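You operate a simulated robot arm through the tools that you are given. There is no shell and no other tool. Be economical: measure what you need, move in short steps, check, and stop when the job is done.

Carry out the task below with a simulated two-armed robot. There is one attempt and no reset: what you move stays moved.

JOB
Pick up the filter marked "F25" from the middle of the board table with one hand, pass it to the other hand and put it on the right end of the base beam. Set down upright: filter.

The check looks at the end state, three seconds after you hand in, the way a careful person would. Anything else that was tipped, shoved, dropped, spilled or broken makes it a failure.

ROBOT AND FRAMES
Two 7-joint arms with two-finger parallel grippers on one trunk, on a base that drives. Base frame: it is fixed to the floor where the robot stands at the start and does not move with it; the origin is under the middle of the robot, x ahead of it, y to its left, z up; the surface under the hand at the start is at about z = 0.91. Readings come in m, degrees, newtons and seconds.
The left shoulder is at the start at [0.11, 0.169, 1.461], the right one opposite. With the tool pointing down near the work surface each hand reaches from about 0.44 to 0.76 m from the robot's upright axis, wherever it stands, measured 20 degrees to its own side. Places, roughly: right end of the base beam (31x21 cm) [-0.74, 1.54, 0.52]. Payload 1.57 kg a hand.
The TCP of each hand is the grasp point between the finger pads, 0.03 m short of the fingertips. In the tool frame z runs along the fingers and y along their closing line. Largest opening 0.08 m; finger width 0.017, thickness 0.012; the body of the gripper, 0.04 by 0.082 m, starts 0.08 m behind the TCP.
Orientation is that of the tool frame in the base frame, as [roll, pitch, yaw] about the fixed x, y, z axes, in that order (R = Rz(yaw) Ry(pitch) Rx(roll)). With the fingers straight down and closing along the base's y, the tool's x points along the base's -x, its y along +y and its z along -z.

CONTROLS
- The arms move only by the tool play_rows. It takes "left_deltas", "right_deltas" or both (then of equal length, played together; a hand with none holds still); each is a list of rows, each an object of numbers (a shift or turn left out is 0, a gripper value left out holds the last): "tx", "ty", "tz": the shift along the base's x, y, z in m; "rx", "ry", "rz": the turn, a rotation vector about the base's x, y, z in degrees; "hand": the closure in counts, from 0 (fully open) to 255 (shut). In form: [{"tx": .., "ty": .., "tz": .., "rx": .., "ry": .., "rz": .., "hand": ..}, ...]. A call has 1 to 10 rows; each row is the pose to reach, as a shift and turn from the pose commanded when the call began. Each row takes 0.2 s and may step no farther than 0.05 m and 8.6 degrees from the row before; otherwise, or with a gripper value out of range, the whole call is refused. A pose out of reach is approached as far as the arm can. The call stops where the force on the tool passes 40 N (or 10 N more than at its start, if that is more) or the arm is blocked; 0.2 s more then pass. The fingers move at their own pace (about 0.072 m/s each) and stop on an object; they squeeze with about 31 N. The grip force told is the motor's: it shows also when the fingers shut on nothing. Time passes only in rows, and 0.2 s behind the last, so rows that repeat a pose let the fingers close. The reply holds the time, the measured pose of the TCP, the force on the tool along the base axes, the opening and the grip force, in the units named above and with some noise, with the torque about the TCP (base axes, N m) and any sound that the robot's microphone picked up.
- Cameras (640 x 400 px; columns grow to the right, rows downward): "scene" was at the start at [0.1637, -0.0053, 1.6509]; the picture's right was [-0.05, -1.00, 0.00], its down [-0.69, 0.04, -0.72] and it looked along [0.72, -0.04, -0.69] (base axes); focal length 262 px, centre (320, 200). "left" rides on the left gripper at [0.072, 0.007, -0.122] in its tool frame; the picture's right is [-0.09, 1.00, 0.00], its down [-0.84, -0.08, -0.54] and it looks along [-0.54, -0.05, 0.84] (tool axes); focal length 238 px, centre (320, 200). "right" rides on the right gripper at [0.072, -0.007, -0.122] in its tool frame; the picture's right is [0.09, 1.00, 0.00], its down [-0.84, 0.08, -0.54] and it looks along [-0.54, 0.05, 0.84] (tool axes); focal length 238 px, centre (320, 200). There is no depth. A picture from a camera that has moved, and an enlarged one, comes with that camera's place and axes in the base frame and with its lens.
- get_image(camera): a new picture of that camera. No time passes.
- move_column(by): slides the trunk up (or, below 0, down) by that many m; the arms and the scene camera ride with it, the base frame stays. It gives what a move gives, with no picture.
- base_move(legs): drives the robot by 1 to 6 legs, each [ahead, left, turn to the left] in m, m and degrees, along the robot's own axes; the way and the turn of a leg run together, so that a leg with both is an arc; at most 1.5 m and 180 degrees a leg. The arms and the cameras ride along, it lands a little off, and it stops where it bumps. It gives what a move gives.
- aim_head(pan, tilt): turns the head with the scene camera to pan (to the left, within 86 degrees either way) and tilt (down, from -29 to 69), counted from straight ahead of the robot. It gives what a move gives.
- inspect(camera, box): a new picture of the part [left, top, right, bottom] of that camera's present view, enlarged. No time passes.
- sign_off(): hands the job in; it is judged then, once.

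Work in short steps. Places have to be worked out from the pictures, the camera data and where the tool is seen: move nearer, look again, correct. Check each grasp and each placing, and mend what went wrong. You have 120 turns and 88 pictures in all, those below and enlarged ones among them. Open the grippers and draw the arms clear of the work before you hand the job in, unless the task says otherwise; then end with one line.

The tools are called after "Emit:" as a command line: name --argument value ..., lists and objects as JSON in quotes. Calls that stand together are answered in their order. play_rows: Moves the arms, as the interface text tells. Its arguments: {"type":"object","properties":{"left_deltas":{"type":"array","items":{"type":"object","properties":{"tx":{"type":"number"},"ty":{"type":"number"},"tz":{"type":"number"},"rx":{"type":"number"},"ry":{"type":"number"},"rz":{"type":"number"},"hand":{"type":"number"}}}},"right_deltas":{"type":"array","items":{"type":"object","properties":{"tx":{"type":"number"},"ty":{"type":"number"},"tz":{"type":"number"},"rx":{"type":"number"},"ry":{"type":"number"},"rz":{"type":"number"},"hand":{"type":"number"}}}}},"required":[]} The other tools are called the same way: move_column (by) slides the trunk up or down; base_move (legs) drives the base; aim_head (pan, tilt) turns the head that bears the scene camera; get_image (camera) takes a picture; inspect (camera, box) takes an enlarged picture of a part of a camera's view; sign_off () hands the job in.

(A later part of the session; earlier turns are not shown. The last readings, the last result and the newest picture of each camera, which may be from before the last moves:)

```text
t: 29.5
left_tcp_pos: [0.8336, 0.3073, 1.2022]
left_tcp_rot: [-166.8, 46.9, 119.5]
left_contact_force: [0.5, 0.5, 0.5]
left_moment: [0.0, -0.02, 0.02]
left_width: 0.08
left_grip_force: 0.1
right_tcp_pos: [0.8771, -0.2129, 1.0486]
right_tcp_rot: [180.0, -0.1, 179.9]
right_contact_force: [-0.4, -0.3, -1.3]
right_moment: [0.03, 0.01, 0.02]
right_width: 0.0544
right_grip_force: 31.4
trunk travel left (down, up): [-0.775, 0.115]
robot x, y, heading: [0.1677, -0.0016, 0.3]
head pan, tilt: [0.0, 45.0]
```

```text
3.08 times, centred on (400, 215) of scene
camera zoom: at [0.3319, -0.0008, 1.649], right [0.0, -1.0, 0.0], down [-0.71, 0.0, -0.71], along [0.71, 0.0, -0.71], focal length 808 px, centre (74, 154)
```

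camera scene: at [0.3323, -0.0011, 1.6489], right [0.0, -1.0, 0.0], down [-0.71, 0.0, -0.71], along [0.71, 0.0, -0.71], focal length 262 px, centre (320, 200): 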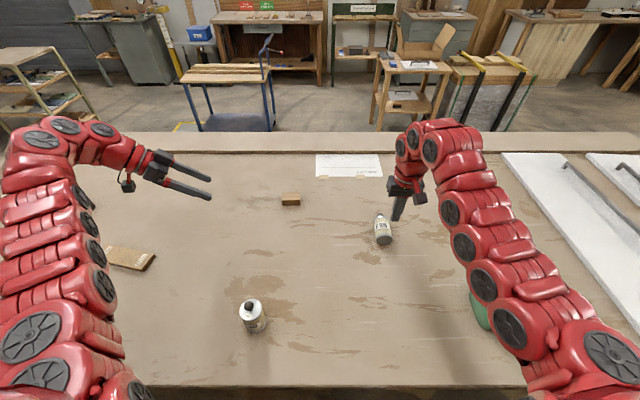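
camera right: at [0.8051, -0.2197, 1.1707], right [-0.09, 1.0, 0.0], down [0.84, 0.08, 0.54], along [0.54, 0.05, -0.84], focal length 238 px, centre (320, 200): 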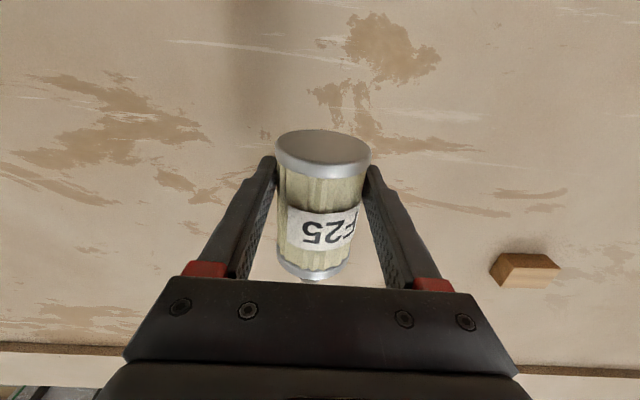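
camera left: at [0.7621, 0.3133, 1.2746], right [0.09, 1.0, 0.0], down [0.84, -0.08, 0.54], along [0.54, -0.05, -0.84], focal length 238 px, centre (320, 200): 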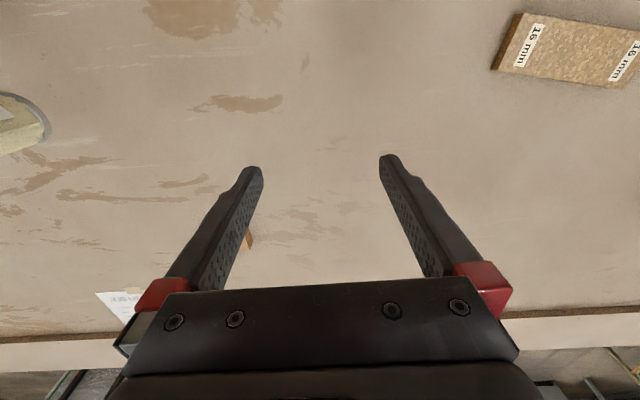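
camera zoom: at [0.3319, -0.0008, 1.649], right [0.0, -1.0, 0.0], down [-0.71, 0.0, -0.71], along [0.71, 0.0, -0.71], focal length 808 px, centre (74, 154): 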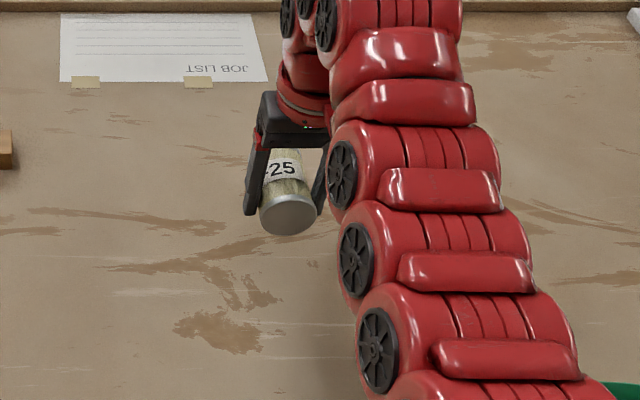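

The grip holds with no creep. Now I pitch the right hand forward in stages to stand the canister upright, raising it as I go, and check after the first 45°.

Emit:
play_rows --right_deltas '[{"ry": -4.5, "tz": 0.008, "tx": -0.005}, {"ry": -9, "tz": 0.016, "tx": -0.01}, {"ry": -13.5, "tz": 0.024, "tx": -0.015}, {"ry": -18, "tz": 0.032, "tx": -0.02}, {"ry": -22.5, "tz": 0.04, "tx": -0.025}, {"ry": -27, "tz": 0.048, "tx": -0.03}, {"ry": -31.5, "tz": 0.056, "tx": -0.035}, {"ry": -36, "tz": 0.064, "tx": -0.04}, {"ry": -40.5, "tz": 0.072, "tx": -0.045}, {"ry": -45, "tz": 0.08, "tx": -0.05}]'

Emit:
get_image --camera "scene"

Emit:
get_image --camera "right"

```text
t: 31.7
left_tcp_pos: [0.834, 0.3083, 1.2017]
left_tcp_rot: [-166.9, 46.9, 119.4]
left_contact_force: [0.8, 0.0, -0.1]
left_moment: [0.01, -0.02, 0.06]
left_width: 0.0802
left_grip_force: 0.1
right_tcp_pos: [0.8279, -0.2152, 1.1308]
right_tcp_rot: [-179.9, 45.2, 179.8]
right_contact_force: [-0.1, -0.3, -0.6]
right_moment: [0.02, 0.06, -0.01]
right_width: 0.0548
right_grip_force: 30.7
trunk travel left (down, up): [-0.775, 0.115]
robot x, y, heading: [0.1651, -0.0009, 0.1]
head pan, tilt: [0.0, 45.0]
```

```text
53 pictures are left
camera scene: at [0.3313, -0.0009, 1.649], right [0.0, -1.0, 0.0], down [-0.71, 0.0, -0.71], along [0.71, 0.0, -0.71], focal length 262 px, centre (320, 200)
```

scene: 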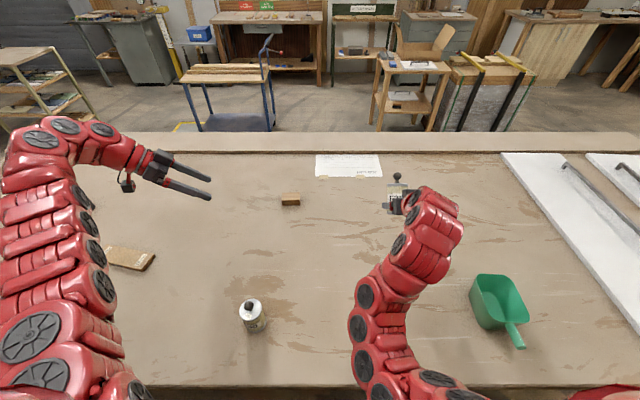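

```text
52 pictures are left
camera right: at [0.6913, -0.2214, 1.1655], right [-0.06, 1.0, -0.07], down [0.21, 0.08, 0.98], along [0.98, 0.05, -0.21], focal length 238 px, centre (320, 200)
```

right: 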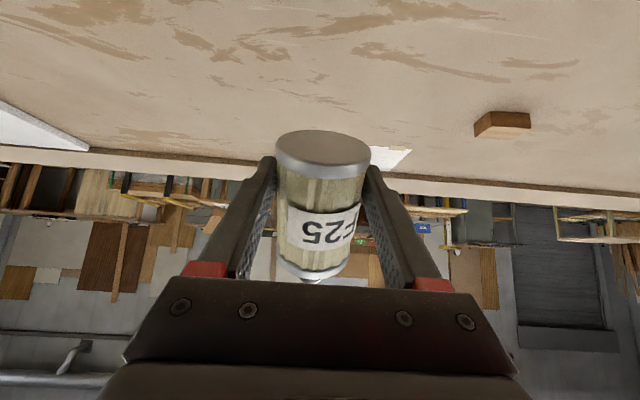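

It is held steadily at 45°. I continue the last 45° to bring the canister upright.

Emit:
play_rows --right_deltas '[{"ry": -4.5}, {"ry": -9}, {"ry": -13.5}, {"ry": -18}, {"ry": -22.5}, {"ry": -27}, {"ry": -31.5}, {"ry": -36}, {"ry": -40.5}, {"ry": -45}]'

Emit:
get_image --camera "scene"

```text
t: 33.9
left_tcp_pos: [0.8346, 0.3072, 1.2037]
left_tcp_rot: [-166.9, 46.9, 119.5]
left_contact_force: [0.2, 0.7, 0.1]
left_moment: [0.0, 0.04, 0.02]
left_width: 0.0801
left_grip_force: 0.1
right_tcp_pos: [0.8278, -0.2129, 1.1301]
right_tcp_rot: [42.5, 89.8, 42.6]
right_contact_force: [0.0, 0.1, -1.3]
right_moment: [-0.01, 0.03, 0.01]
right_width: 0.0547
right_grip_force: 31.2
trunk travel left (down, up): [-0.775, 0.115]
robot x, y, heading: [0.1662, -0.0017, 0.3]
head pan, tilt: [0.0, 45.0]
```

```text
51 pictures are left
camera scene: at [0.3318, -0.0013, 1.649], right [0.0, -1.0, 0.0], down [-0.71, 0.0, -0.71], along [0.71, 0.0, -0.71], focal length 262 px, centre (320, 200)
```

scene: 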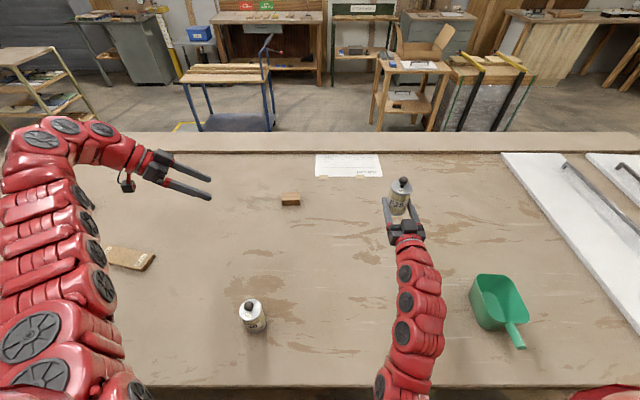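

The canister now stands upright in the right hand, which points forward. I zoom in to measure where the pads sit on the body.

Emit:
inspect --camera "scene" --box '[360, 165, 440, 245]'

Emit:
play_rows --left_deltas '[{"rx": -3.6, "ry": -3.6, "rz": -6.2}, {"rx": -7.2, "ry": -7.2, "rz": -12.4}, {"rx": -10.7, "ry": -10.7, "rz": -18.7}, {"rx": -10.7, "ry": -10.7, "rz": -18.7}]'

Emit:
get_image --camera "left"

```text
5.00 times, centred on (400, 205) of scene
camera zoom: at [0.3318, -0.0013, 1.649], right [0.0, -1.0, 0.0], down [-0.71, 0.0, -0.71], along [0.71, 0.0, -0.71], focal length 1312 px, centre (-80, 175)
```

zoom: 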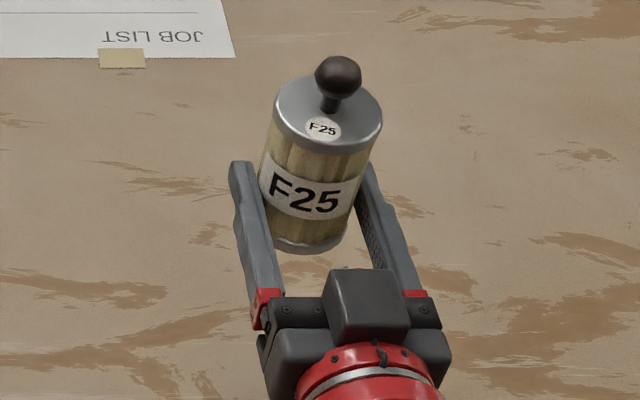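

```text
t: 34.9
left_tcp_pos: [0.7985, 0.2695, 1.2044]
left_tcp_rot: [-178.3, 59.2, 92.8]
left_contact_force: [-0.2, 0.0, -0.2]
left_moment: [-0.04, 0.03, -0.04]
left_width: 0.0803
left_grip_force: 0.0
left hand out of reach, approached as far as the arm can: row 1, 2, 3, 4
right_tcp_pos: [0.8302, -0.2126, 1.1275]
right_tcp_rot: [162.1, 89.8, 162.1]
right_contact_force: [1.0, 1.0, -1.8]
right_moment: [0.01, -0.02, 0.0]
right_width: 0.0546
right_grip_force: 31.1
trunk travel left (down, up): [-0.775, 0.115]
robot x, y, heading: [0.169, 0.0016, 0.0]
head pan, tilt: [0.0, 45.0]
```

```text
49 pictures are left
camera left: at [0.8016, 0.4108, 1.2053], right [1.0, -0.02, 0.06], down [-0.06, 0.04, 1.0], along [-0.03, -1.0, 0.03], focal length 238 px, centre (320, 200)
```

left: 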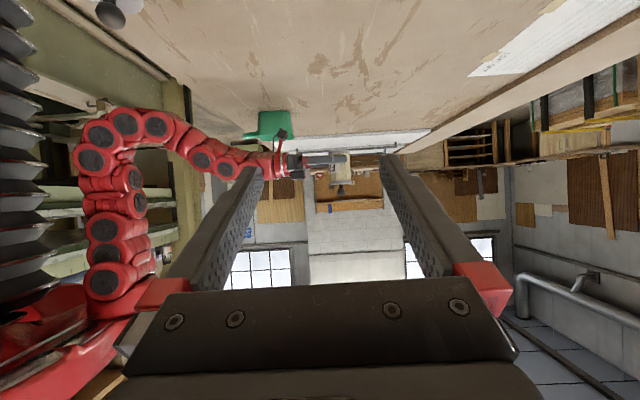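

Measured against the camera, the canister's bottom is at z≈1.11 and its knob top at ≈1.23. The right pads are therefore about 2 cm above the bottom, leaving the upper body free for the left hand. I carry it slowly toward the middle and closer, where the left arm can reach it better.

Emit:
play_rows --right_deltas '[{"ty": 0.014, "tx": -0.008}, {"ty": 0.028, "tx": -0.016}, {"ty": 0.042, "tx": -0.024}, {"ty": 0.056, "tx": -0.032}, {"ty": 0.07, "tx": -0.04}, {"ty": 0.084, "tx": -0.048}, {"ty": 0.098, "tx": -0.056}, {"ty": 0.112, "tx": -0.064}, {"ty": 0.126, "tx": -0.072}, {"ty": 0.14, "tx": -0.08}]' --left_deltas '[{"tx": -0.004}, {"tx": -0.008}, {"tx": -0.012}, {"tx": -0.016}, {"tx": -0.02}, {"tx": -0.024}, {"tx": -0.028}, {"tx": -0.032}, {"tx": -0.036}, {"tx": -0.04}]'

Emit:
get_image --camera "scene"

```text
t: 37.1
left_tcp_pos: [0.755, 0.2689, 1.2082]
left_tcp_rot: [-179.6, 60.1, 90.3]
left_contact_force: [-1.0, -0.3, 0.2]
left_moment: [0.0, -0.01, 0.01]
left_width: 0.0799
left_grip_force: 0.1
right_tcp_pos: [0.7475, -0.0737, 1.1315]
right_tcp_rot: [31.7, 89.9, 31.7]
right_contact_force: [0.2, -0.3, -1.4]
right_moment: [0.01, 0.01, 0.01]
right_width: 0.0547
right_grip_force: 30.6
trunk travel left (down, up): [-0.775, 0.115]
robot x, y, heading: [0.1724, 0.0012, 0.1]
head pan, tilt: [0.0, 45.0]
```

```text
48 pictures are left
camera scene: at [0.3312, -0.0003, 1.649], right [0.0, -1.0, 0.0], down [-0.71, 0.0, -0.71], along [0.71, 0.0, -0.71], focal length 262 px, centre (320, 200)
```

scene: 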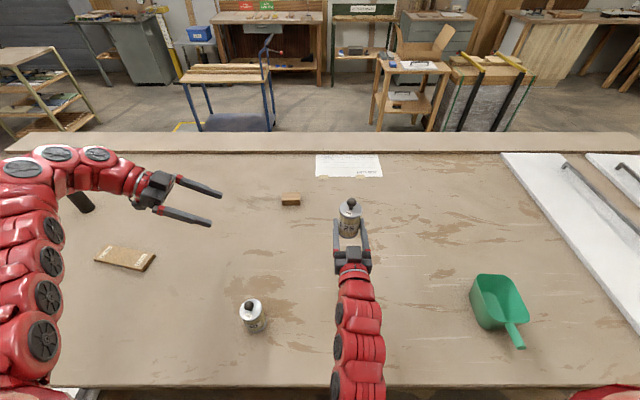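

The left hand is now at a clean 30°-down, -y pointing pose. The canister axis is at about (0.758, -0.074), so I bring the left hand to a standoff 10 cm back along its approach line.

Emit:
play_rows --left_deltas '[{"ty": -0.045, "tx": 0.003, "tz": 0.01}, {"ty": -0.09, "tx": 0.003, "tz": 0.01}, {"ty": -0.135, "tx": 0.003, "tz": 0.01}, {"ty": -0.18, "tx": 0.003, "tz": 0.01}, {"ty": -0.22, "tx": 0.003, "tz": 0.01}, {"ty": -0.251, "tx": 0.003, "tz": 0.01}, {"ty": -0.251, "tx": 0.003, "tz": 0.01}]'

Emit:
inspect --camera "scene" --box '[220, 150, 420, 290]'

Emit:
get_image --camera "left"

```text
t: 38.7
left_tcp_pos: [0.7712, 0.0216, 1.2198]
left_tcp_rot: [-179.3, 60.2, 90.5]
left_contact_force: [-0.7, 0.1, 1.2]
left_moment: [0.0, -0.02, -0.03]
left_width: 0.0799
left_grip_force: 0.0
left hand out of reach, approached as far as the arm can: row 4, 5, 6, 7
right_tcp_pos: [0.7483, -0.0726, 1.1312]
right_tcp_rot: [89.6, 89.9, 89.6]
right_contact_force: [-0.7, -0.1, -0.9]
right_moment: [0.03, 0.02, -0.04]
right_width: 0.0546
right_grip_force: 31.0
trunk travel left (down, up): [-0.775, 0.115]
robot x, y, heading: [0.1673, -0.0035, -0.0]
head pan, tilt: [0.0, 45.0]
```

```text
2.86 times, centred on (320, 220) of scene
camera zoom: at [0.3318, -0.0001, 1.649], right [0.0, -1.0, 0.0], down [-0.71, 0.0, -0.71], along [0.71, 0.0, -0.71], focal length 750 px, centre (320, 143)
```

zoom: 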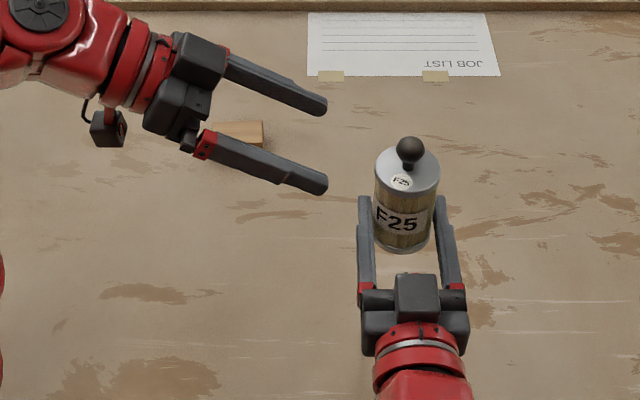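

```text
46 pictures are left
camera left: at [0.7776, 0.1621, 1.2189], right [1.0, -0.05, 0.07], down [-0.07, 0.05, 1.0], along [-0.05, -1.0, 0.05], focal length 238 px, centre (320, 200)
```

left: 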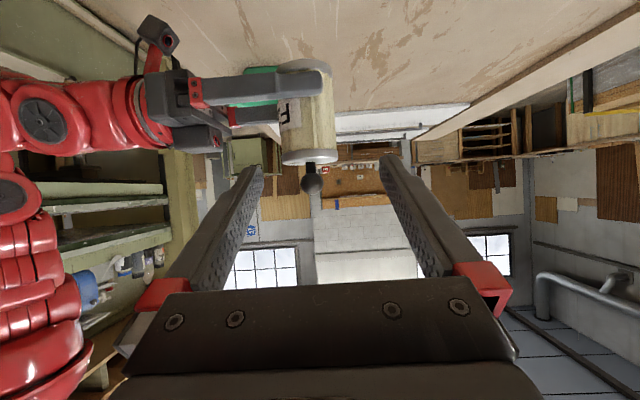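

The left arm is at its limit there (x=0.771), but the right arm moves freely. So I bring the canister to the left hand instead, first raising it 5 cm and shifting x by 1.3 cm.

Emit:
play_rows --right_deltas '[{"tz": 0.01, "tx": 0.003}, {"tz": 0.02, "tx": 0.006}, {"tz": 0.03, "tx": 0.009}, {"tz": 0.04, "tx": 0.013}, {"tz": 0.05, "tx": 0.015}, {"tz": 0.05, "tx": 0.015, "ty": 0.012}, {"tz": 0.05, "tx": 0.015, "ty": 0.025}, {"tz": 0.05, "tx": 0.015, "ty": 0.025}]'

Emit:
get_image --camera "left"

Emit:
inspect --camera "scene" --box '[240, 150, 400, 270]'

```text
t: 40.5
left_tcp_pos: [0.7713, 0.0206, 1.2203]
left_tcp_rot: [-179.5, 60.0, 90.3]
left_contact_force: [-0.7, -0.4, 0.1]
left_moment: [0.0, 0.02, 0.01]
left_width: 0.08
left_grip_force: 0.0
right_tcp_pos: [0.7618, -0.0478, 1.1763]
right_tcp_rot: [108.7, 89.9, 108.7]
right_contact_force: [-0.1, -0.7, -1.1]
right_moment: [0.01, -0.02, -0.01]
right_width: 0.0541
right_grip_force: 31.0
right hand out of reach, approached as far as the arm can: row 5
trunk travel left (down, up): [-0.775, 0.115]
robot x, y, heading: [0.1701, 0.0013, -0.1]
head pan, tilt: [0.0, 45.0]
```

```text
45 pictures are left
camera left: at [0.7775, 0.1617, 1.2192], right [1.0, -0.05, 0.08], down [-0.07, 0.05, 1.0], along [-0.05, -1.0, 0.05], focal length 238 px, centre (320, 200)
```

left: 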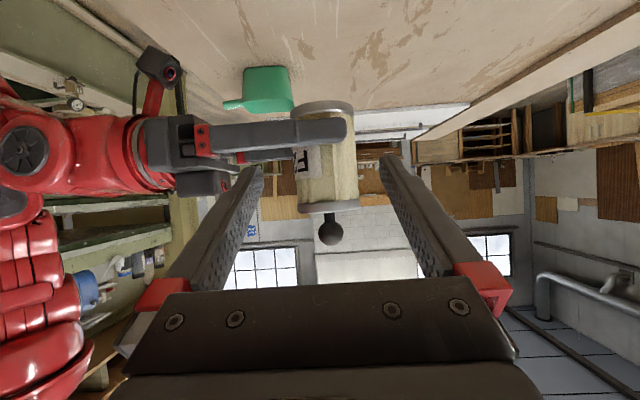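

```text
3.33 times, centred on (320, 210) of scene
camera zoom: at [0.3316, -0.0009, 1.649], right [0.0, -1.0, 0.0], down [-0.71, 0.0, -0.71], along [0.71, 0.0, -0.71], focal length 875 px, centre (320, 167)
```

zoom: 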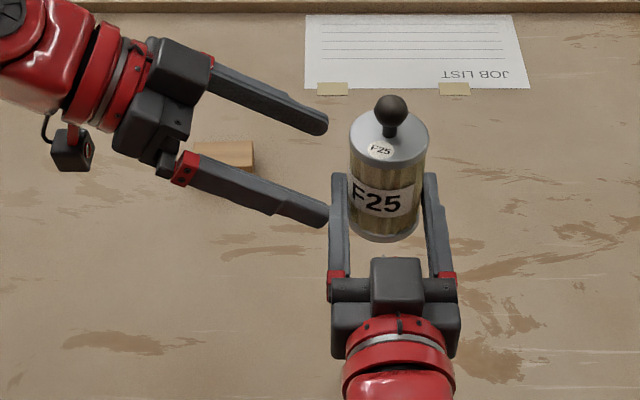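

The alignment in x is within about 3 mm. I lower the left hand 8 mm and slide the canister 6.3 cm in between the open left fingers.

Emit:
play_rows --right_deltas '[{}, {"ty": 0.01, "tx": -0.001}, {"ty": 0.02, "tx": -0.001}, {"ty": 0.03, "tx": -0.001}, {"ty": 0.04, "tx": -0.001}, {"ty": 0.05, "tx": -0.001}, {"ty": 0.057, "tx": -0.001}, {"ty": 0.063, "tx": -0.001}, {"ty": 0.063, "tx": -0.001}]' --left_deltas '[{"tz": -0.008}, {"tz": -0.008}, {"tz": -0.008}, {"tz": -0.008}, {"tz": -0.008}, {"tz": -0.008}, {"tz": -0.008}, {"tz": -0.008}, {"tz": -0.008}]'

Emit:
get_image --camera "left"

Emit:
inspect --camera "scene" --box '[240, 150, 400, 270]'

```text
t: 42.5
left_tcp_pos: [0.7736, 0.0195, 1.2125]
left_tcp_rot: [-179.3, 59.9, 90.4]
left_contact_force: [0.7, -0.2, 0.2]
left_moment: [0.02, 0.01, -0.03]
left_width: 0.0799
left_grip_force: 0.2
right_tcp_pos: [0.7611, 0.0121, 1.1777]
right_tcp_rot: [96.8, 90.0, 96.8]
right_contact_force: [-0.5, 0.5, -1.6]
right_moment: [0.02, 0.05, -0.01]
right_width: 0.0545
right_grip_force: 30.9
trunk travel left (down, up): [-0.775, 0.115]
robot x, y, heading: [0.1693, -0.0024, -0.1]
head pan, tilt: [0.0, 45.0]
```

```text
43 pictures are left
camera left: at [0.7788, 0.1607, 1.2112], right [1.0, -0.05, 0.07], down [-0.07, 0.05, 1.0], along [-0.05, -1.0, 0.05], focal length 238 px, centre (320, 200)
```

left: 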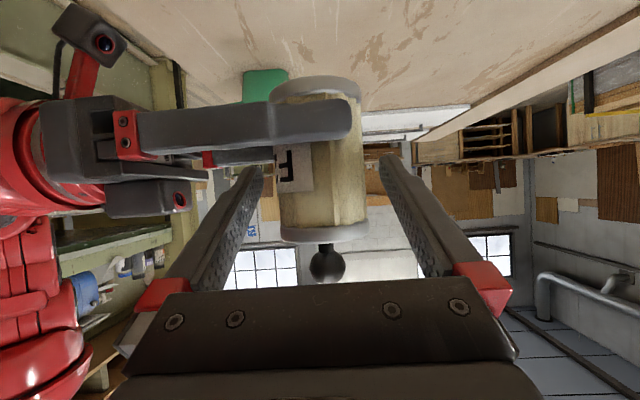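

```text
3.33 times, centred on (320, 210) of scene
camera zoom: at [0.3318, -0.0009, 1.649], right [0.0, -1.0, 0.0], down [-0.71, 0.0, -0.71], along [0.71, 0.0, -0.71], focal length 875 px, centre (320, 167)
```

zoom: 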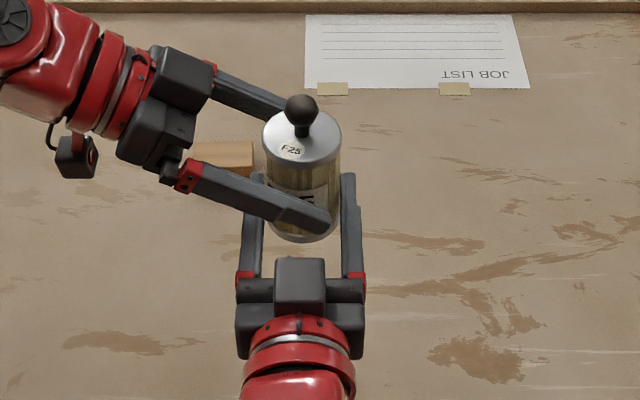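

The canister is centred between the left fingers on its upper body. I close the left hand.

Emit:
play_rows --left_deltas '[{"hand": 60}, {"hand": 100}, {"hand": 255}, {"hand": 255}, {"hand": 255}]'

Emit:
get_image --camera "left"

Emit:
inspect --camera "scene" --box '[260, 160, 380, 250]'

```text
t: 43.7
left_tcp_pos: [0.7726, 0.0204, 1.2121]
left_tcp_rot: [-179.5, 60.0, 90.5]
left_contact_force: [18.7, -3.4, -0.6]
left_moment: [-0.19, -0.47, 0.28]
left_width: 0.0543
left_grip_force: 31.2
right_tcp_pos: [0.7623, 0.0124, 1.1778]
right_tcp_rot: [88.8, 89.9, 88.7]
right_contact_force: [-18.4, 3.6, 0.5]
right_moment: [0.06, -0.12, -0.11]
right_width: 0.0543
right_grip_force: 30.8
trunk travel left (down, up): [-0.775, 0.115]
robot x, y, heading: [0.1692, 0.0001, 0.0]
head pan, tilt: [0.0, 45.0]
```

```text
41 pictures are left
camera left: at [0.779, 0.161, 1.2112], right [1.0, -0.05, 0.08], down [-0.07, 0.05, 1.0], along [-0.05, -1.0, 0.05], focal length 238 px, centre (320, 200)
```

left: 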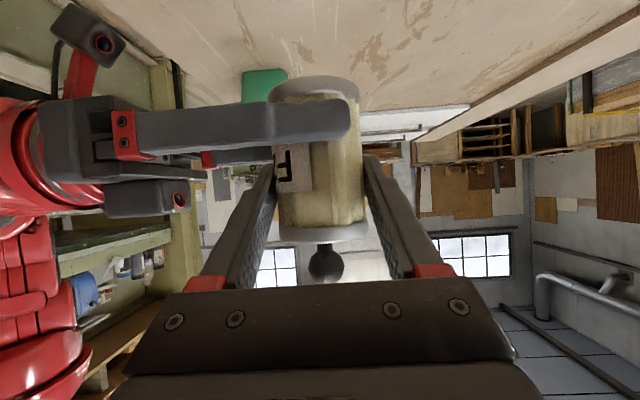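

```text
4.44 times, centred on (320, 205) of scene
camera zoom: at [0.3318, -0.0009, 1.649], right [0.0, -1.0, 0.0], down [-0.71, 0.0, -0.71], along [0.71, 0.0, -0.71], focal length 1166 px, centre (320, 178)
```

zoom: 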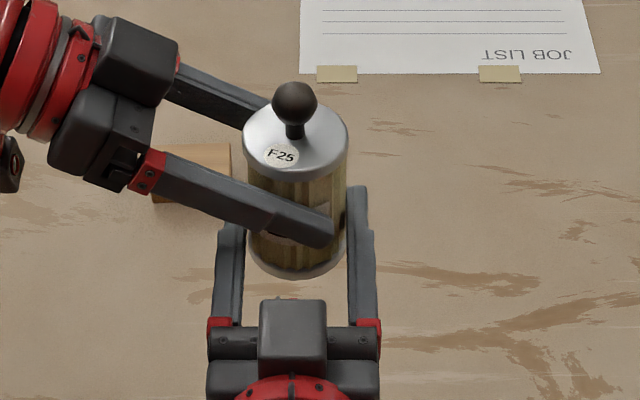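

Both hands hold it, with about 18 N of side load between them. I ease the right hand 2 mm toward -x to relieve it.

Emit:
play_rows --right_deltas '[{"tx": -0.001}, {"tx": -0.002}, {"tx": -0.002}]'

```text
t: 44.5
left_tcp_pos: [0.7724, 0.0192, 1.213]
left_tcp_rot: [-179.3, 60.1, 90.2]
left_contact_force: [-9.9, 7.8, 5.8]
left_moment: [-0.11, 0.03, 0.05]
left_width: 0.0542
left_grip_force: 31.4
right_tcp_pos: [0.7596, 0.0127, 1.1791]
right_tcp_rot: [149.1, 89.9, 149.0]
right_contact_force: [11.0, -8.3, -5.3]
right_moment: [0.34, 0.41, -0.18]
right_width: 0.0546
right_grip_force: 31.2
trunk travel left (down, up): [-0.775, 0.115]
robot x, y, heading: [0.1691, -0.0009, 0.0]
head pan, tilt: [0.0, 45.0]
```

The load is now smaller (about 10 N). I open the right hand slowly while the left holds.

Emit:
play_rows --right_deltas '[{"tx": 0.0005, "hand": 65}, {"tx": 0.0005, "hand": 40}, {"tx": 0.0005, "hand": 0}, {"tx": 0.0005, "hand": 0}]'

Emit:
get_image --camera "left"

```text
t: 45.5
left_tcp_pos: [0.7731, 0.0196, 1.213]
left_tcp_rot: [-179.5, 60.0, 90.4]
left_contact_force: [0.8, -0.6, 0.6]
left_moment: [0.0, -0.01, 0.01]
left_width: 0.0543
left_grip_force: 30.8
right_tcp_pos: [0.76, 0.0121, 1.18]
right_tcp_rot: [92.5, 89.9, 92.3]
right_contact_force: [-0.5, 0.0, 0.3]
right_moment: [0.01, -0.03, 0.02]
right_width: 0.0803
right_grip_force: 0.1
trunk travel left (down, up): [-0.775, 0.115]
robot x, y, heading: [0.1688, 0.0001, 0.1]
head pan, tilt: [0.0, 45.0]
```

```text
39 pictures are left
camera left: at [0.7788, 0.1607, 1.2112], right [1.0, -0.05, 0.07], down [-0.07, 0.05, 1.0], along [-0.05, -1.0, 0.05], focal length 238 px, centre (320, 200)
```

left: 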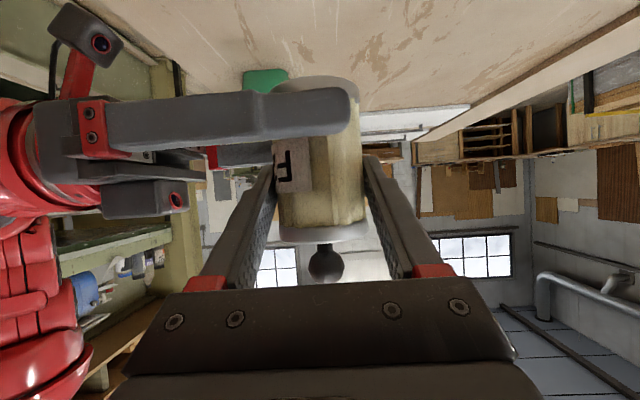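

The left hand holds alone without slipping. I withdraw the right hand straight back along -x and then to its own side.

Emit:
play_rows --right_deltas '[{"tx": -0.015}, {"tx": -0.03}, {"tx": -0.05}, {"tx": -0.075}, {"tx": -0.1}, {"tx": -0.11, "ty": -0.03}, {"tx": -0.11, "ty": -0.07}, {"tx": -0.11, "ty": -0.11}, {"tx": -0.11, "ty": -0.15}, {"tx": -0.11, "ty": -0.19}]'

Emit:
get_image --camera "scene"

Emit:
get_image --camera "left"

```text
t: 47.7
left_tcp_pos: [0.7712, 0.0181, 1.2123]
left_tcp_rot: [-179.4, 60.0, 90.3]
left_contact_force: [0.6, -0.1, 0.3]
left_moment: [0.01, -0.02, 0.03]
left_width: 0.0543
left_grip_force: 30.9
right_tcp_pos: [0.7, -0.1707, 1.0888]
right_tcp_rot: [-86.6, 87.7, -83.9]
right_contact_force: [1.0, -9.4, -0.3]
right_moment: [0.04, 0.03, 0.97]
right_width: 0.0798
right_grip_force: 0.0
right hand out of reach, approached as far as the arm can: row 4, 5, 6, 7, 8, 9, 10
trunk travel left (down, up): [-0.775, 0.115]
robot x, y, heading: [0.1701, 0.0003, 0.0]
head pan, tilt: [0.0, 45.0]
```

```text
38 pictures are left
camera scene: at [0.3315, -0.0011, 1.649], right [0.0, -1.0, 0.0], down [-0.71, 0.0, -0.71], along [0.71, 0.0, -0.71], focal length 262 px, centre (320, 200)
```

scene: 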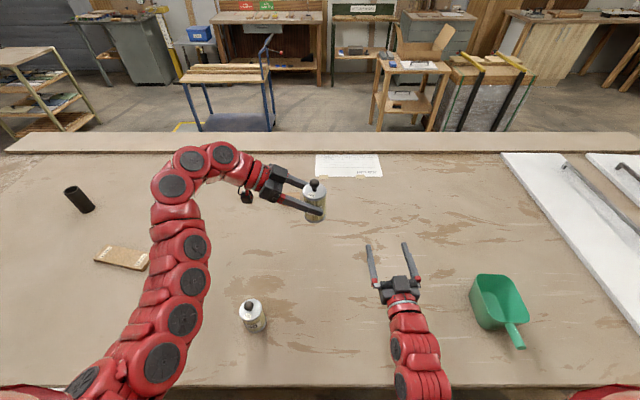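

```text
37 pictures are left
camera left: at [0.7785, 0.1605, 1.2114], right [1.0, -0.05, 0.07], down [-0.07, 0.05, 1.0], along [-0.05, -1.0, 0.05], focal length 238 px, centre (320, 200)
```

left: 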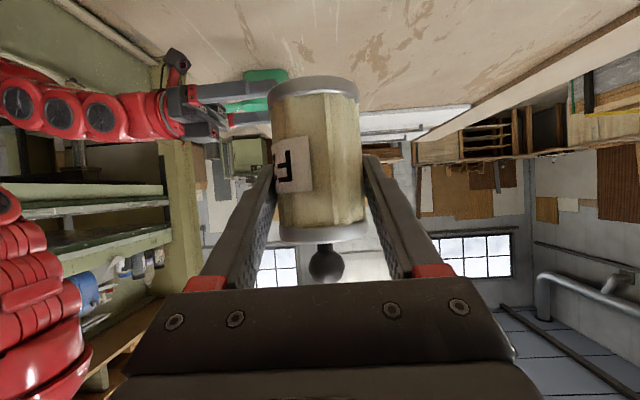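

The handover is complete and the left hand holds the canister upright and securely. I raise the right hand and then the trunk for clearance before driving, and re-read the right-hand force.

Emit:
play_rows --right_deltas '[{"tz": 0.02, "ty": -0.01}, {"tz": 0.04, "ty": -0.02}, {"tz": 0.06, "ty": -0.03}, {"tz": 0.06, "ty": -0.03}]'

Emit:
move_column --by 0.1

Emit:
aim_head --pan 86 --tilt 45

Emit:
get_image --camera "scene"

```text
t: 48.7
left_tcp_pos: [0.772, 0.02, 1.2121]
left_tcp_rot: [-179.4, 60.0, 90.4]
left_contact_force: [0.0, 0.5, -0.5]
left_moment: [-0.03, 0.01, -0.03]
left_width: 0.0543
left_grip_force: 30.6
right_tcp_pos: [0.7149, -0.2304, 1.1078]
right_tcp_rot: [34.5, 89.9, 34.5]
right_contact_force: [-0.2, -0.1, -0.5]
right_moment: [-0.04, 0.01, -0.02]
right_width: 0.0803
right_grip_force: 0.1
right hand out of reach, approached as far as the arm can: row 1, 2, 3, 4
trunk travel left (down, up): [-0.775, 0.115]
robot x, y, heading: [0.1687, 0.0003, -0.0]
head pan, tilt: [0.0, 45.0]
```

```text
t: 50.0
left_tcp_pos: [0.772, 0.02, 1.3131]
left_tcp_rot: [-179.3, 60.0, 90.3]
left_contact_force: [0.2, -0.5, -2.1]
left_moment: [0.01, 0.01, 0.01]
left_width: 0.0541
left_grip_force: 31.3
right_tcp_pos: [0.7155, -0.2284, 1.2063]
right_tcp_rot: [49.9, 89.9, 49.8]
right_contact_force: [-1.9, -0.5, 0.0]
right_moment: [0.03, 0.01, 0.04]
right_width: 0.0803
right_grip_force: 0.0
trunk travel left (down, up): [-0.875, 0.015]
robot x, y, heading: [0.1692, 0.0005, -0.3]
head pan, tilt: [0.0, 45.0]
```

```text
t: 51.6
left_tcp_pos: [0.7728, 0.02, 1.3124]
left_tcp_rot: [-179.4, 60.0, 90.4]
left_contact_force: [0.2, 0.4, -2.1]
left_moment: [-0.01, 0.0, 0.02]
left_width: 0.054
left_grip_force: 31.5
right_tcp_pos: [0.7149, -0.2297, 1.2068]
right_tcp_rot: [44.7, 89.8, 44.7]
right_contact_force: [0.1, 0.5, -0.3]
right_moment: [0.03, 0.0, 0.01]
right_width: 0.08
right_grip_force: 0.2
trunk travel left (down, up): [-0.875, 0.015]
robot x, y, heading: [0.1714, 0.0028, -0.0]
head pan, tilt: [85.9, 45.0]
```

```text
36 pictures are left
camera scene: at [0.2563, 0.0802, 1.749], right [1.0, -0.07, 0.0], down [-0.05, -0.71, -0.71], along [0.05, 0.71, -0.71], focal length 262 px, centre (320, 200)
```

scene: 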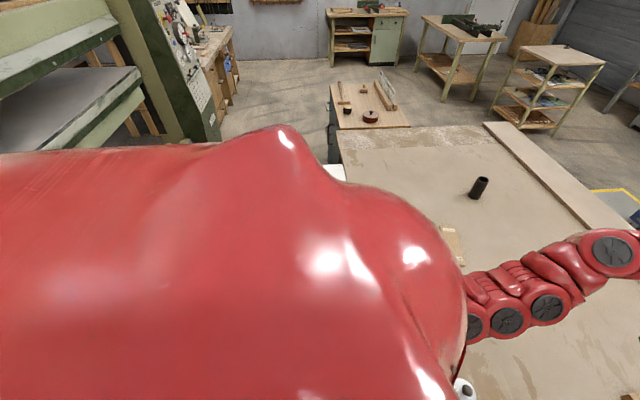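

The driven path so far (back to x=0) is known to be free. I back up 0.2 m, turn 45° left and look for the beam.

Emit:
base_move --legs '[[-0.2, 0, 0], [0, 0, 45]]'

Emit:
aim_head --pan 75 --tilt 35

Emit:
get_image --camera "scene"

```text
t: 55.3
left_tcp_pos: [0.381, 0.4385, 1.3123]
left_tcp_rot: [-179.4, 60.0, 135.1]
left_contact_force: [0.7, 0.0, -0.9]
left_moment: [0.02, 0.01, -0.01]
left_width: 0.0541
left_grip_force: 30.9
right_tcp_pos: [0.5156, 0.2209, 1.2065]
right_tcp_rot: [49.6, 89.9, 94.3]
right_contact_force: [-0.6, -0.2, 0.1]
right_moment: [-0.01, 0.01, 0.0]
right_width: 0.08
right_grip_force: 0.1
trunk travel left (down, up): [-0.875, 0.015]
robot x, y, heading: [-0.034, -0.0008, 44.5]
head pan, tilt: [85.9, 45.0]
```

```text
t: 56.0
left_tcp_pos: [0.381, 0.4383, 1.3125]
left_tcp_rot: [-179.5, 59.9, 135.2]
left_contact_force: [-0.8, 0.4, -0.7]
left_moment: [0.04, 0.01, -0.02]
left_width: 0.0538
left_grip_force: 31.2
right_tcp_pos: [0.5157, 0.2218, 1.207]
right_tcp_rot: [38.0, 89.9, 82.8]
right_contact_force: [-0.1, 0.0, 0.0]
right_moment: [0.01, 0.01, 0.02]
right_width: 0.0801
right_grip_force: 0.1
trunk travel left (down, up): [-0.875, 0.015]
robot x, y, heading: [-0.0333, 0.0005, 44.7]
head pan, tilt: [75.0, 35.0]
```

```text
35 pictures are left
camera scene: at [-0.0193, 0.1325, 1.7637], right [0.87, 0.5, 0.0], down [0.28, -0.5, -0.82], along [-0.41, 0.71, -0.57], focal length 262 px, centre (320, 200)
```

scene: 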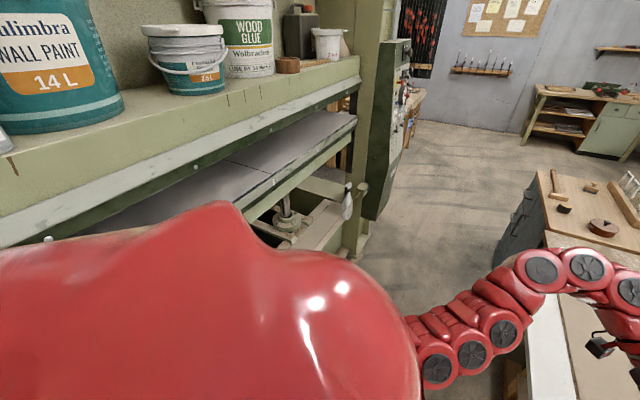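

The target projects near pixel (330, 214): the low beam under the grey platen of the press frame. I zoom in there.

Emit:
inspect --camera "scene" --box '[230, 120, 410, 270]'

```text
2.67 times, centred on (320, 195) of scene
camera zoom: at [-0.0193, 0.1325, 1.7637], right [0.87, 0.5, 0.0], down [0.28, -0.5, -0.82], along [-0.41, 0.71, -0.57], focal length 700 px, centre (320, 213)
```

zoom: 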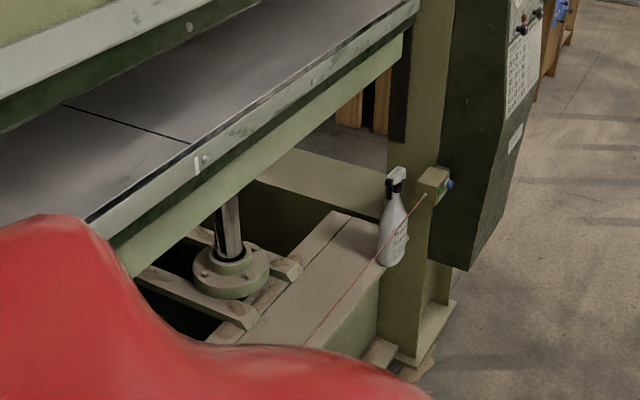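

The beam runs along y (x≈-0.85 to -0.64) under a raised platen. A spray bottle stands at about (-0.61, 1.57), and a red line (cord or beam) seems to run along y in front at z≈0.68, which I must avoid. I shift toward the table side, turn to face +y and drive 0.7 m up the aisle for a closer look.

Emit:
base_move --legs '[[0.085, -0.085, 0], [0, 0, 45], [0.7, 0, 0]]'

Emit:
aim_head --pan 60 --tilt 40

Emit:
get_image --camera "scene"

```text
t: 62.8
left_tcp_pos: [0.0629, 1.3056, 1.312]
left_tcp_rot: [-179.5, 60.0, -179.4]
left_contact_force: [0.0, -0.2, -2.0]
left_moment: [0.02, 0.0, 0.0]
left_width: 0.0541
left_grip_force: 31.0
right_tcp_pos: [0.3116, 1.2475, 1.2065]
right_tcp_rot: [39.3, 89.9, 129.5]
right_contact_force: [-0.7, 0.3, -0.4]
right_moment: [0.0, 0.01, -0.02]
right_width: 0.0799
right_grip_force: 0.1
trunk travel left (down, up): [-0.875, 0.015]
robot x, y, heading: [0.0856, 0.7012, 90.2]
head pan, tilt: [75.0, 35.0]
```

```text
t: 63.5
left_tcp_pos: [0.063, 1.3068, 1.3114]
left_tcp_rot: [-179.3, 59.9, -179.3]
left_contact_force: [-0.6, 0.3, -1.1]
left_moment: [0.01, -0.01, 0.01]
left_width: 0.0542
left_grip_force: 31.2
right_tcp_pos: [0.312, 1.2492, 1.2065]
right_tcp_rot: [47.6, 89.9, 137.9]
right_contact_force: [-0.6, -0.1, -0.5]
right_moment: [0.02, -0.03, -0.02]
right_width: 0.0799
right_grip_force: 0.1
trunk travel left (down, up): [-0.875, 0.015]
robot x, y, heading: [0.0894, 0.7028, 90.3]
head pan, tilt: [60.0, 40.0]
```

```text
33 pictures are left
camera scene: at [0.0123, 0.8243, 1.7562], right [0.5, 0.87, 0.0], down [0.56, -0.32, -0.77], along [-0.67, 0.38, -0.64], focal length 262 px, centre (320, 200)
```

scene: 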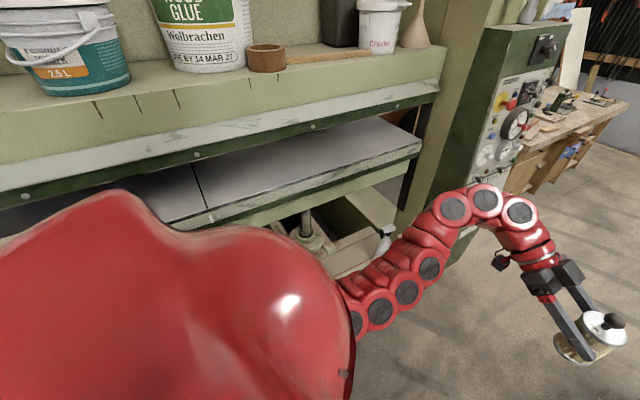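

The platen front edge triangulates to x≈-0.63 at z≈1.25, with an open gap below it down to the beam. I shift slightly toward the table, turn to face -x and strafe right to about y=1.5, to face the beam squarely.

Emit:
base_move --legs '[[0, -0.08, 0], [0, 0, 90], [0, -0.8, 0]]'

Emit:
aim_head --pan 0 --tilt 50

Emit:
get_image --camera "scene"

```text
t: 72.1
left_tcp_pos: [-0.3885, 1.5063, 1.3119]
left_tcp_rot: [-179.3, 60.1, -93.2]
left_contact_force: [-0.5, -0.5, -1.3]
left_moment: [0.0, 0.0, -0.01]
left_width: 0.054
left_grip_force: 31.2
right_tcp_pos: [-0.3132, 1.7515, 1.2061]
right_tcp_rot: [36.7, 89.9, -147.1]
right_contact_force: [0.1, -0.7, 0.3]
right_moment: [0.02, -0.03, 0.01]
right_width: 0.0799
right_grip_force: 0.0
trunk travel left (down, up): [-0.875, 0.015]
robot x, y, heading: [0.2173, 1.4846, 176.4]
head pan, tilt: [60.0, 40.0]
```

```text
t: 73.4
left_tcp_pos: [-0.3873, 1.5072, 1.3124]
left_tcp_rot: [-179.5, 60.0, -93.3]
left_contact_force: [1.3, -0.4, -0.8]
left_moment: [-0.03, -0.02, -0.01]
left_width: 0.0538
left_grip_force: 31.3
right_tcp_pos: [-0.3146, 1.7525, 1.2054]
right_tcp_rot: [42.1, 89.8, -141.7]
right_contact_force: [0.2, 0.7, -0.3]
right_moment: [-0.01, 0.02, 0.01]
right_width: 0.0799
right_grip_force: 0.1
trunk travel left (down, up): [-0.875, 0.015]
robot x, y, heading: [0.215, 1.4879, 176.5]
head pan, tilt: [0.0, 50.0]
```

```text
32 pictures are left
camera scene: at [0.0593, 1.4973, 1.7421], right [0.06, 1.0, 0.0], down [0.76, -0.05, -0.64], along [-0.64, 0.04, -0.77], focal length 262 px, centre (320, 200)
```

scene: 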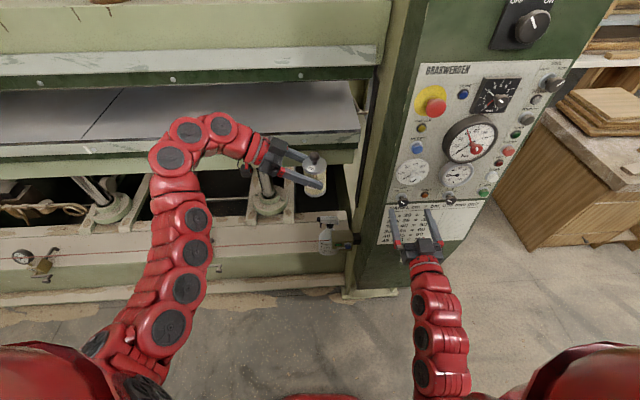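

I am facing the press squarely. I zoom in on the beam's right end, the red line and the bottle.

Emit:
inspect --camera "scene" --box '[180, 150, 380, 300]'

```text
2.67 times, centred on (280, 225) of scene
camera zoom: at [0.0593, 1.4973, 1.7421], right [0.06, 1.0, 0.0], down [0.76, -0.05, -0.64], along [-0.64, 0.04, -0.77], focal length 700 px, centre (427, 133)
```

zoom: 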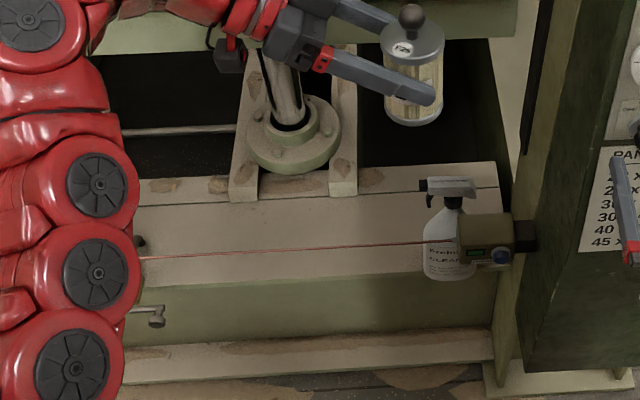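

Triangulating from two views, the red line's emitter box is at about (-0.53, 1.63, 0.76). The line therefore runs along y in front of the beam, about 23 cm above it, and the bottle stands at about (-0.60, 1.58). My plan is to point the left hand forward (-x), lower the trunk and slide the canister in under the line near (-0.68, 1.46). First I yaw the left hand, canister upright.

Emit:
play_rows --left_deltas '[{"rz": 6.2, "ty": -0.01}, {"rz": 12.4, "ty": -0.02}, {"rz": 18.6, "ty": -0.03}, {"rz": 24.8, "ty": -0.04}, {"rz": 31, "ty": -0.05}, {"rz": 37.2, "ty": -0.06}, {"rz": 43.4, "ty": -0.07}, {"rz": 49.6, "ty": -0.08}, {"rz": 55.8, "ty": -0.09}, {"rz": 62, "ty": -0.1}]'

Emit:
get_image --camera "scene"

```text
t: 75.6
left_tcp_pos: [-0.4303, 1.4207, 1.3032]
left_tcp_rot: [-179.4, 60.0, -32.4]
left_contact_force: [-0.2, -0.5, -0.8]
left_moment: [-0.05, -0.01, 0.04]
left_width: 0.054
left_grip_force: 30.6
left hand out of reach, approached as far as the arm can: row 1, 2, 3, 4, 5, 6, 7, 8, 9, 10
right_tcp_pos: [-0.3146, 1.7522, 1.2072]
right_tcp_rot: [34.9, 89.9, -148.9]
right_contact_force: [-0.4, 0.9, 0.3]
right_moment: [-0.02, -0.02, -0.01]
right_width: 0.0804
right_grip_force: 0.1
trunk travel left (down, up): [-0.875, 0.015]
robot x, y, heading: [0.2128, 1.4888, 176.1]
head pan, tilt: [0.0, 50.0]
```

```text
30 pictures are left
camera scene: at [0.0589, 1.4964, 1.742], right [0.07, 1.0, 0.0], down [0.76, -0.05, -0.64], along [-0.64, 0.04, -0.77], focal length 262 px, centre (320, 200)
```

scene: 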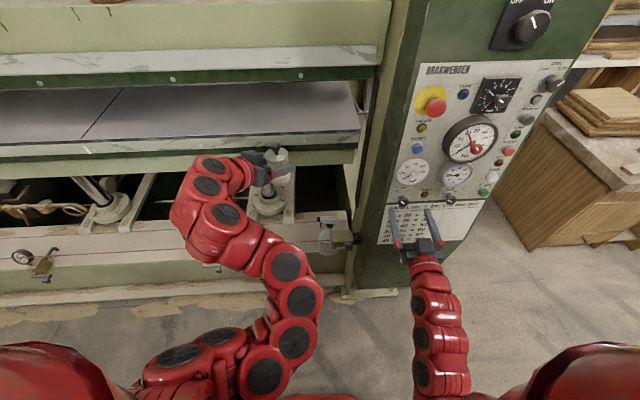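

The yaw follows well and the canister is still upright. I finish the remaining 31° of yaw.

Emit:
play_rows --left_deltas '[{"rz": 6.2, "ty": -0.01}, {"rz": 12.4, "ty": -0.02}, {"rz": 18.6, "ty": -0.03}, {"rz": 24.8, "ty": -0.03}, {"rz": 31, "ty": -0.03}, {"rz": 32, "ty": -0.03}]'

Emit:
get_image --camera "left"

```text
t: 77.0
left_tcp_pos: [-0.4374, 1.3968, 1.3107]
left_tcp_rot: [-179.6, 59.9, -3.2]
left_contact_force: [-0.3, 0.5, -1.7]
left_moment: [-0.05, 0.0, -0.02]
left_width: 0.0541
left_grip_force: 30.5
left hand out of reach, approached as far as the arm can: row 1, 2, 3, 4, 5, 6
right_tcp_pos: [-0.3134, 1.754, 1.2065]
right_tcp_rot: [43.5, 89.8, -140.4]
right_contact_force: [-0.3, 0.5, 0.0]
right_moment: [0.03, -0.02, 0.04]
right_width: 0.0803
right_grip_force: 0.0
trunk travel left (down, up): [-0.875, 0.015]
robot x, y, heading: [0.2186, 1.4884, 176.3]
head pan, tilt: [0.0, 50.0]
```

```text
29 pictures are left
camera left: at [-0.2967, 1.381, 1.3091], right [-0.11, -0.99, 0.08], down [0.05, 0.07, 1.0], along [-0.99, 0.11, 0.05], focal length 238 px, centre (320, 200)
```

left: 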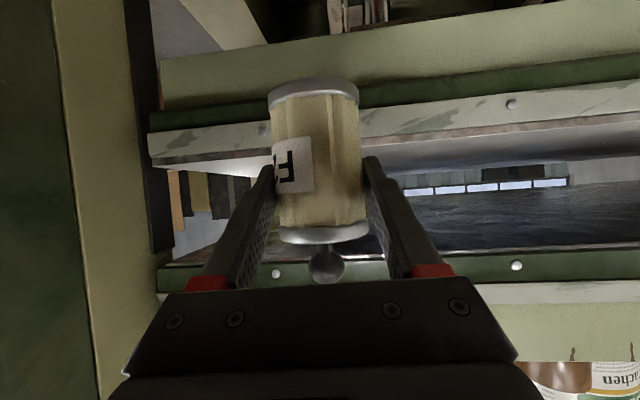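

The hand points forward and the grip is unchanged. I lower the trunk 0.4 m first, then re-measure the red line and bottle from the lower viewpoint before passing that height.

Emit:
move_column --by -0.4

Emit:
aim_head --pan 0 --tilt 40

Emit:
get_image --camera "scene"

```text
t: 80.8
left_tcp_pos: [-0.4367, 1.3965, 0.9096]
left_tcp_rot: [-179.5, 59.9, -3.2]
left_contact_force: [-0.3, 1.2, -0.7]
left_moment: [0.0, -0.01, -0.02]
left_width: 0.0537
left_grip_force: 30.9
right_tcp_pos: [-0.3134, 1.7531, 0.8068]
right_tcp_rot: [40.1, 89.9, -143.5]
right_contact_force: [0.7, 0.5, -0.5]
right_moment: [0.01, 0.01, 0.03]
right_width: 0.08
right_grip_force: 0.2
trunk travel left (down, up): [-0.475, 0.415]
robot x, y, heading: [0.2194, 1.4875, 176.1]
head pan, tilt: [0.0, 50.0]
```

```text
t: 81.5
left_tcp_pos: [-0.4373, 1.3973, 0.909]
left_tcp_rot: [-179.6, 59.9, -3.4]
left_contact_force: [0.3, 0.1, -1.3]
left_moment: [-0.01, -0.01, 0.04]
left_width: 0.054
left_grip_force: 30.8
right_tcp_pos: [-0.3137, 1.7529, 0.8077]
right_tcp_rot: [41.9, 89.9, -141.8]
right_contact_force: [0.5, 0.3, 0.5]
right_moment: [0.0, 0.01, -0.02]
right_width: 0.0799
right_grip_force: 0.1
trunk travel left (down, up): [-0.475, 0.415]
robot x, y, heading: [0.2129, 1.4879, 176.0]
head pan, tilt: [0.0, 40.0]
```

```text
28 pictures are left
camera scene: at [0.0514, 1.4977, 1.3562], right [0.07, 1.0, 0.0], down [0.64, -0.04, -0.77], along [-0.76, 0.05, -0.64], focal length 262 px, centre (320, 200)
```

scene: 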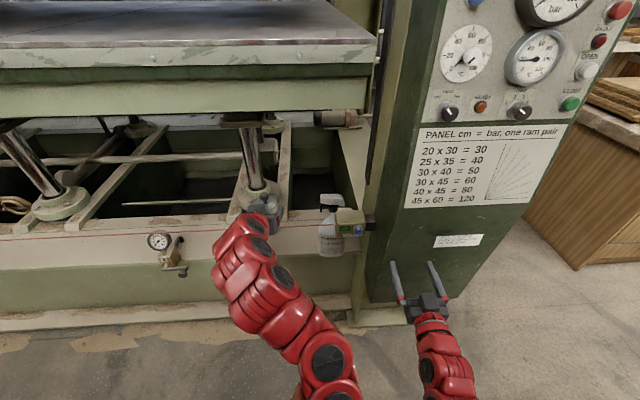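

I zoom in on the beam end to triangulate again.

Emit:
inspect --camera "scene" --box '[200, 170, 400, 280]'

```text
3.20 times, centred on (300, 225) of scene
camera zoom: at [0.0514, 1.4977, 1.3562], right [0.07, 1.0, 0.0], down [0.64, -0.04, -0.77], along [-0.76, 0.05, -0.64], focal length 840 px, centre (384, 120)
```

zoom: 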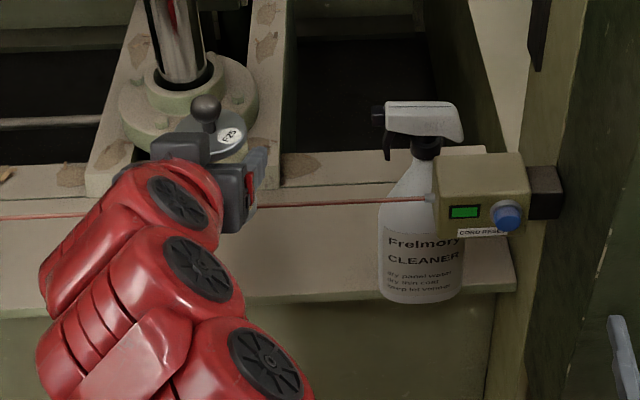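

The box is labelled "CORD RESET", so the red line is a physical trip cord, now well fixed at x≈-0.515, z≈0.78, ending at y≈1.58. The canister's leading edge is only about 4.5 cm from it, so I try to retract the hand a little before descending past it.

Emit:
play_rows --left_deltas '[{"tx": 0.01}, {"tx": 0.02}, {"tx": 0.03}, {"tx": 0.04}, {"tx": 0.04}]'

```text
t: 82.7
left_tcp_pos: [-0.43, 1.4171, 0.9187]
left_tcp_rot: [-179.6, 59.9, -3.4]
left_contact_force: [1.5, 0.2, -1.1]
left_moment: [0.0, 0.01, 0.04]
left_width: 0.0539
left_grip_force: 30.8
left hand out of reach, approached as far as the arm can: row 1, 2, 3, 4, 5
right_tcp_pos: [-0.3134, 1.7526, 0.8059]
right_tcp_rot: [51.1, 89.8, -132.6]
right_contact_force: [0.1, 0.1, -0.7]
right_moment: [-0.02, -0.01, -0.02]
right_width: 0.08
right_grip_force: 0.0
trunk travel left (down, up): [-0.475, 0.415]
robot x, y, heading: [0.2139, 1.4873, 176.1]
head pan, tilt: [0.0, 40.0]
```

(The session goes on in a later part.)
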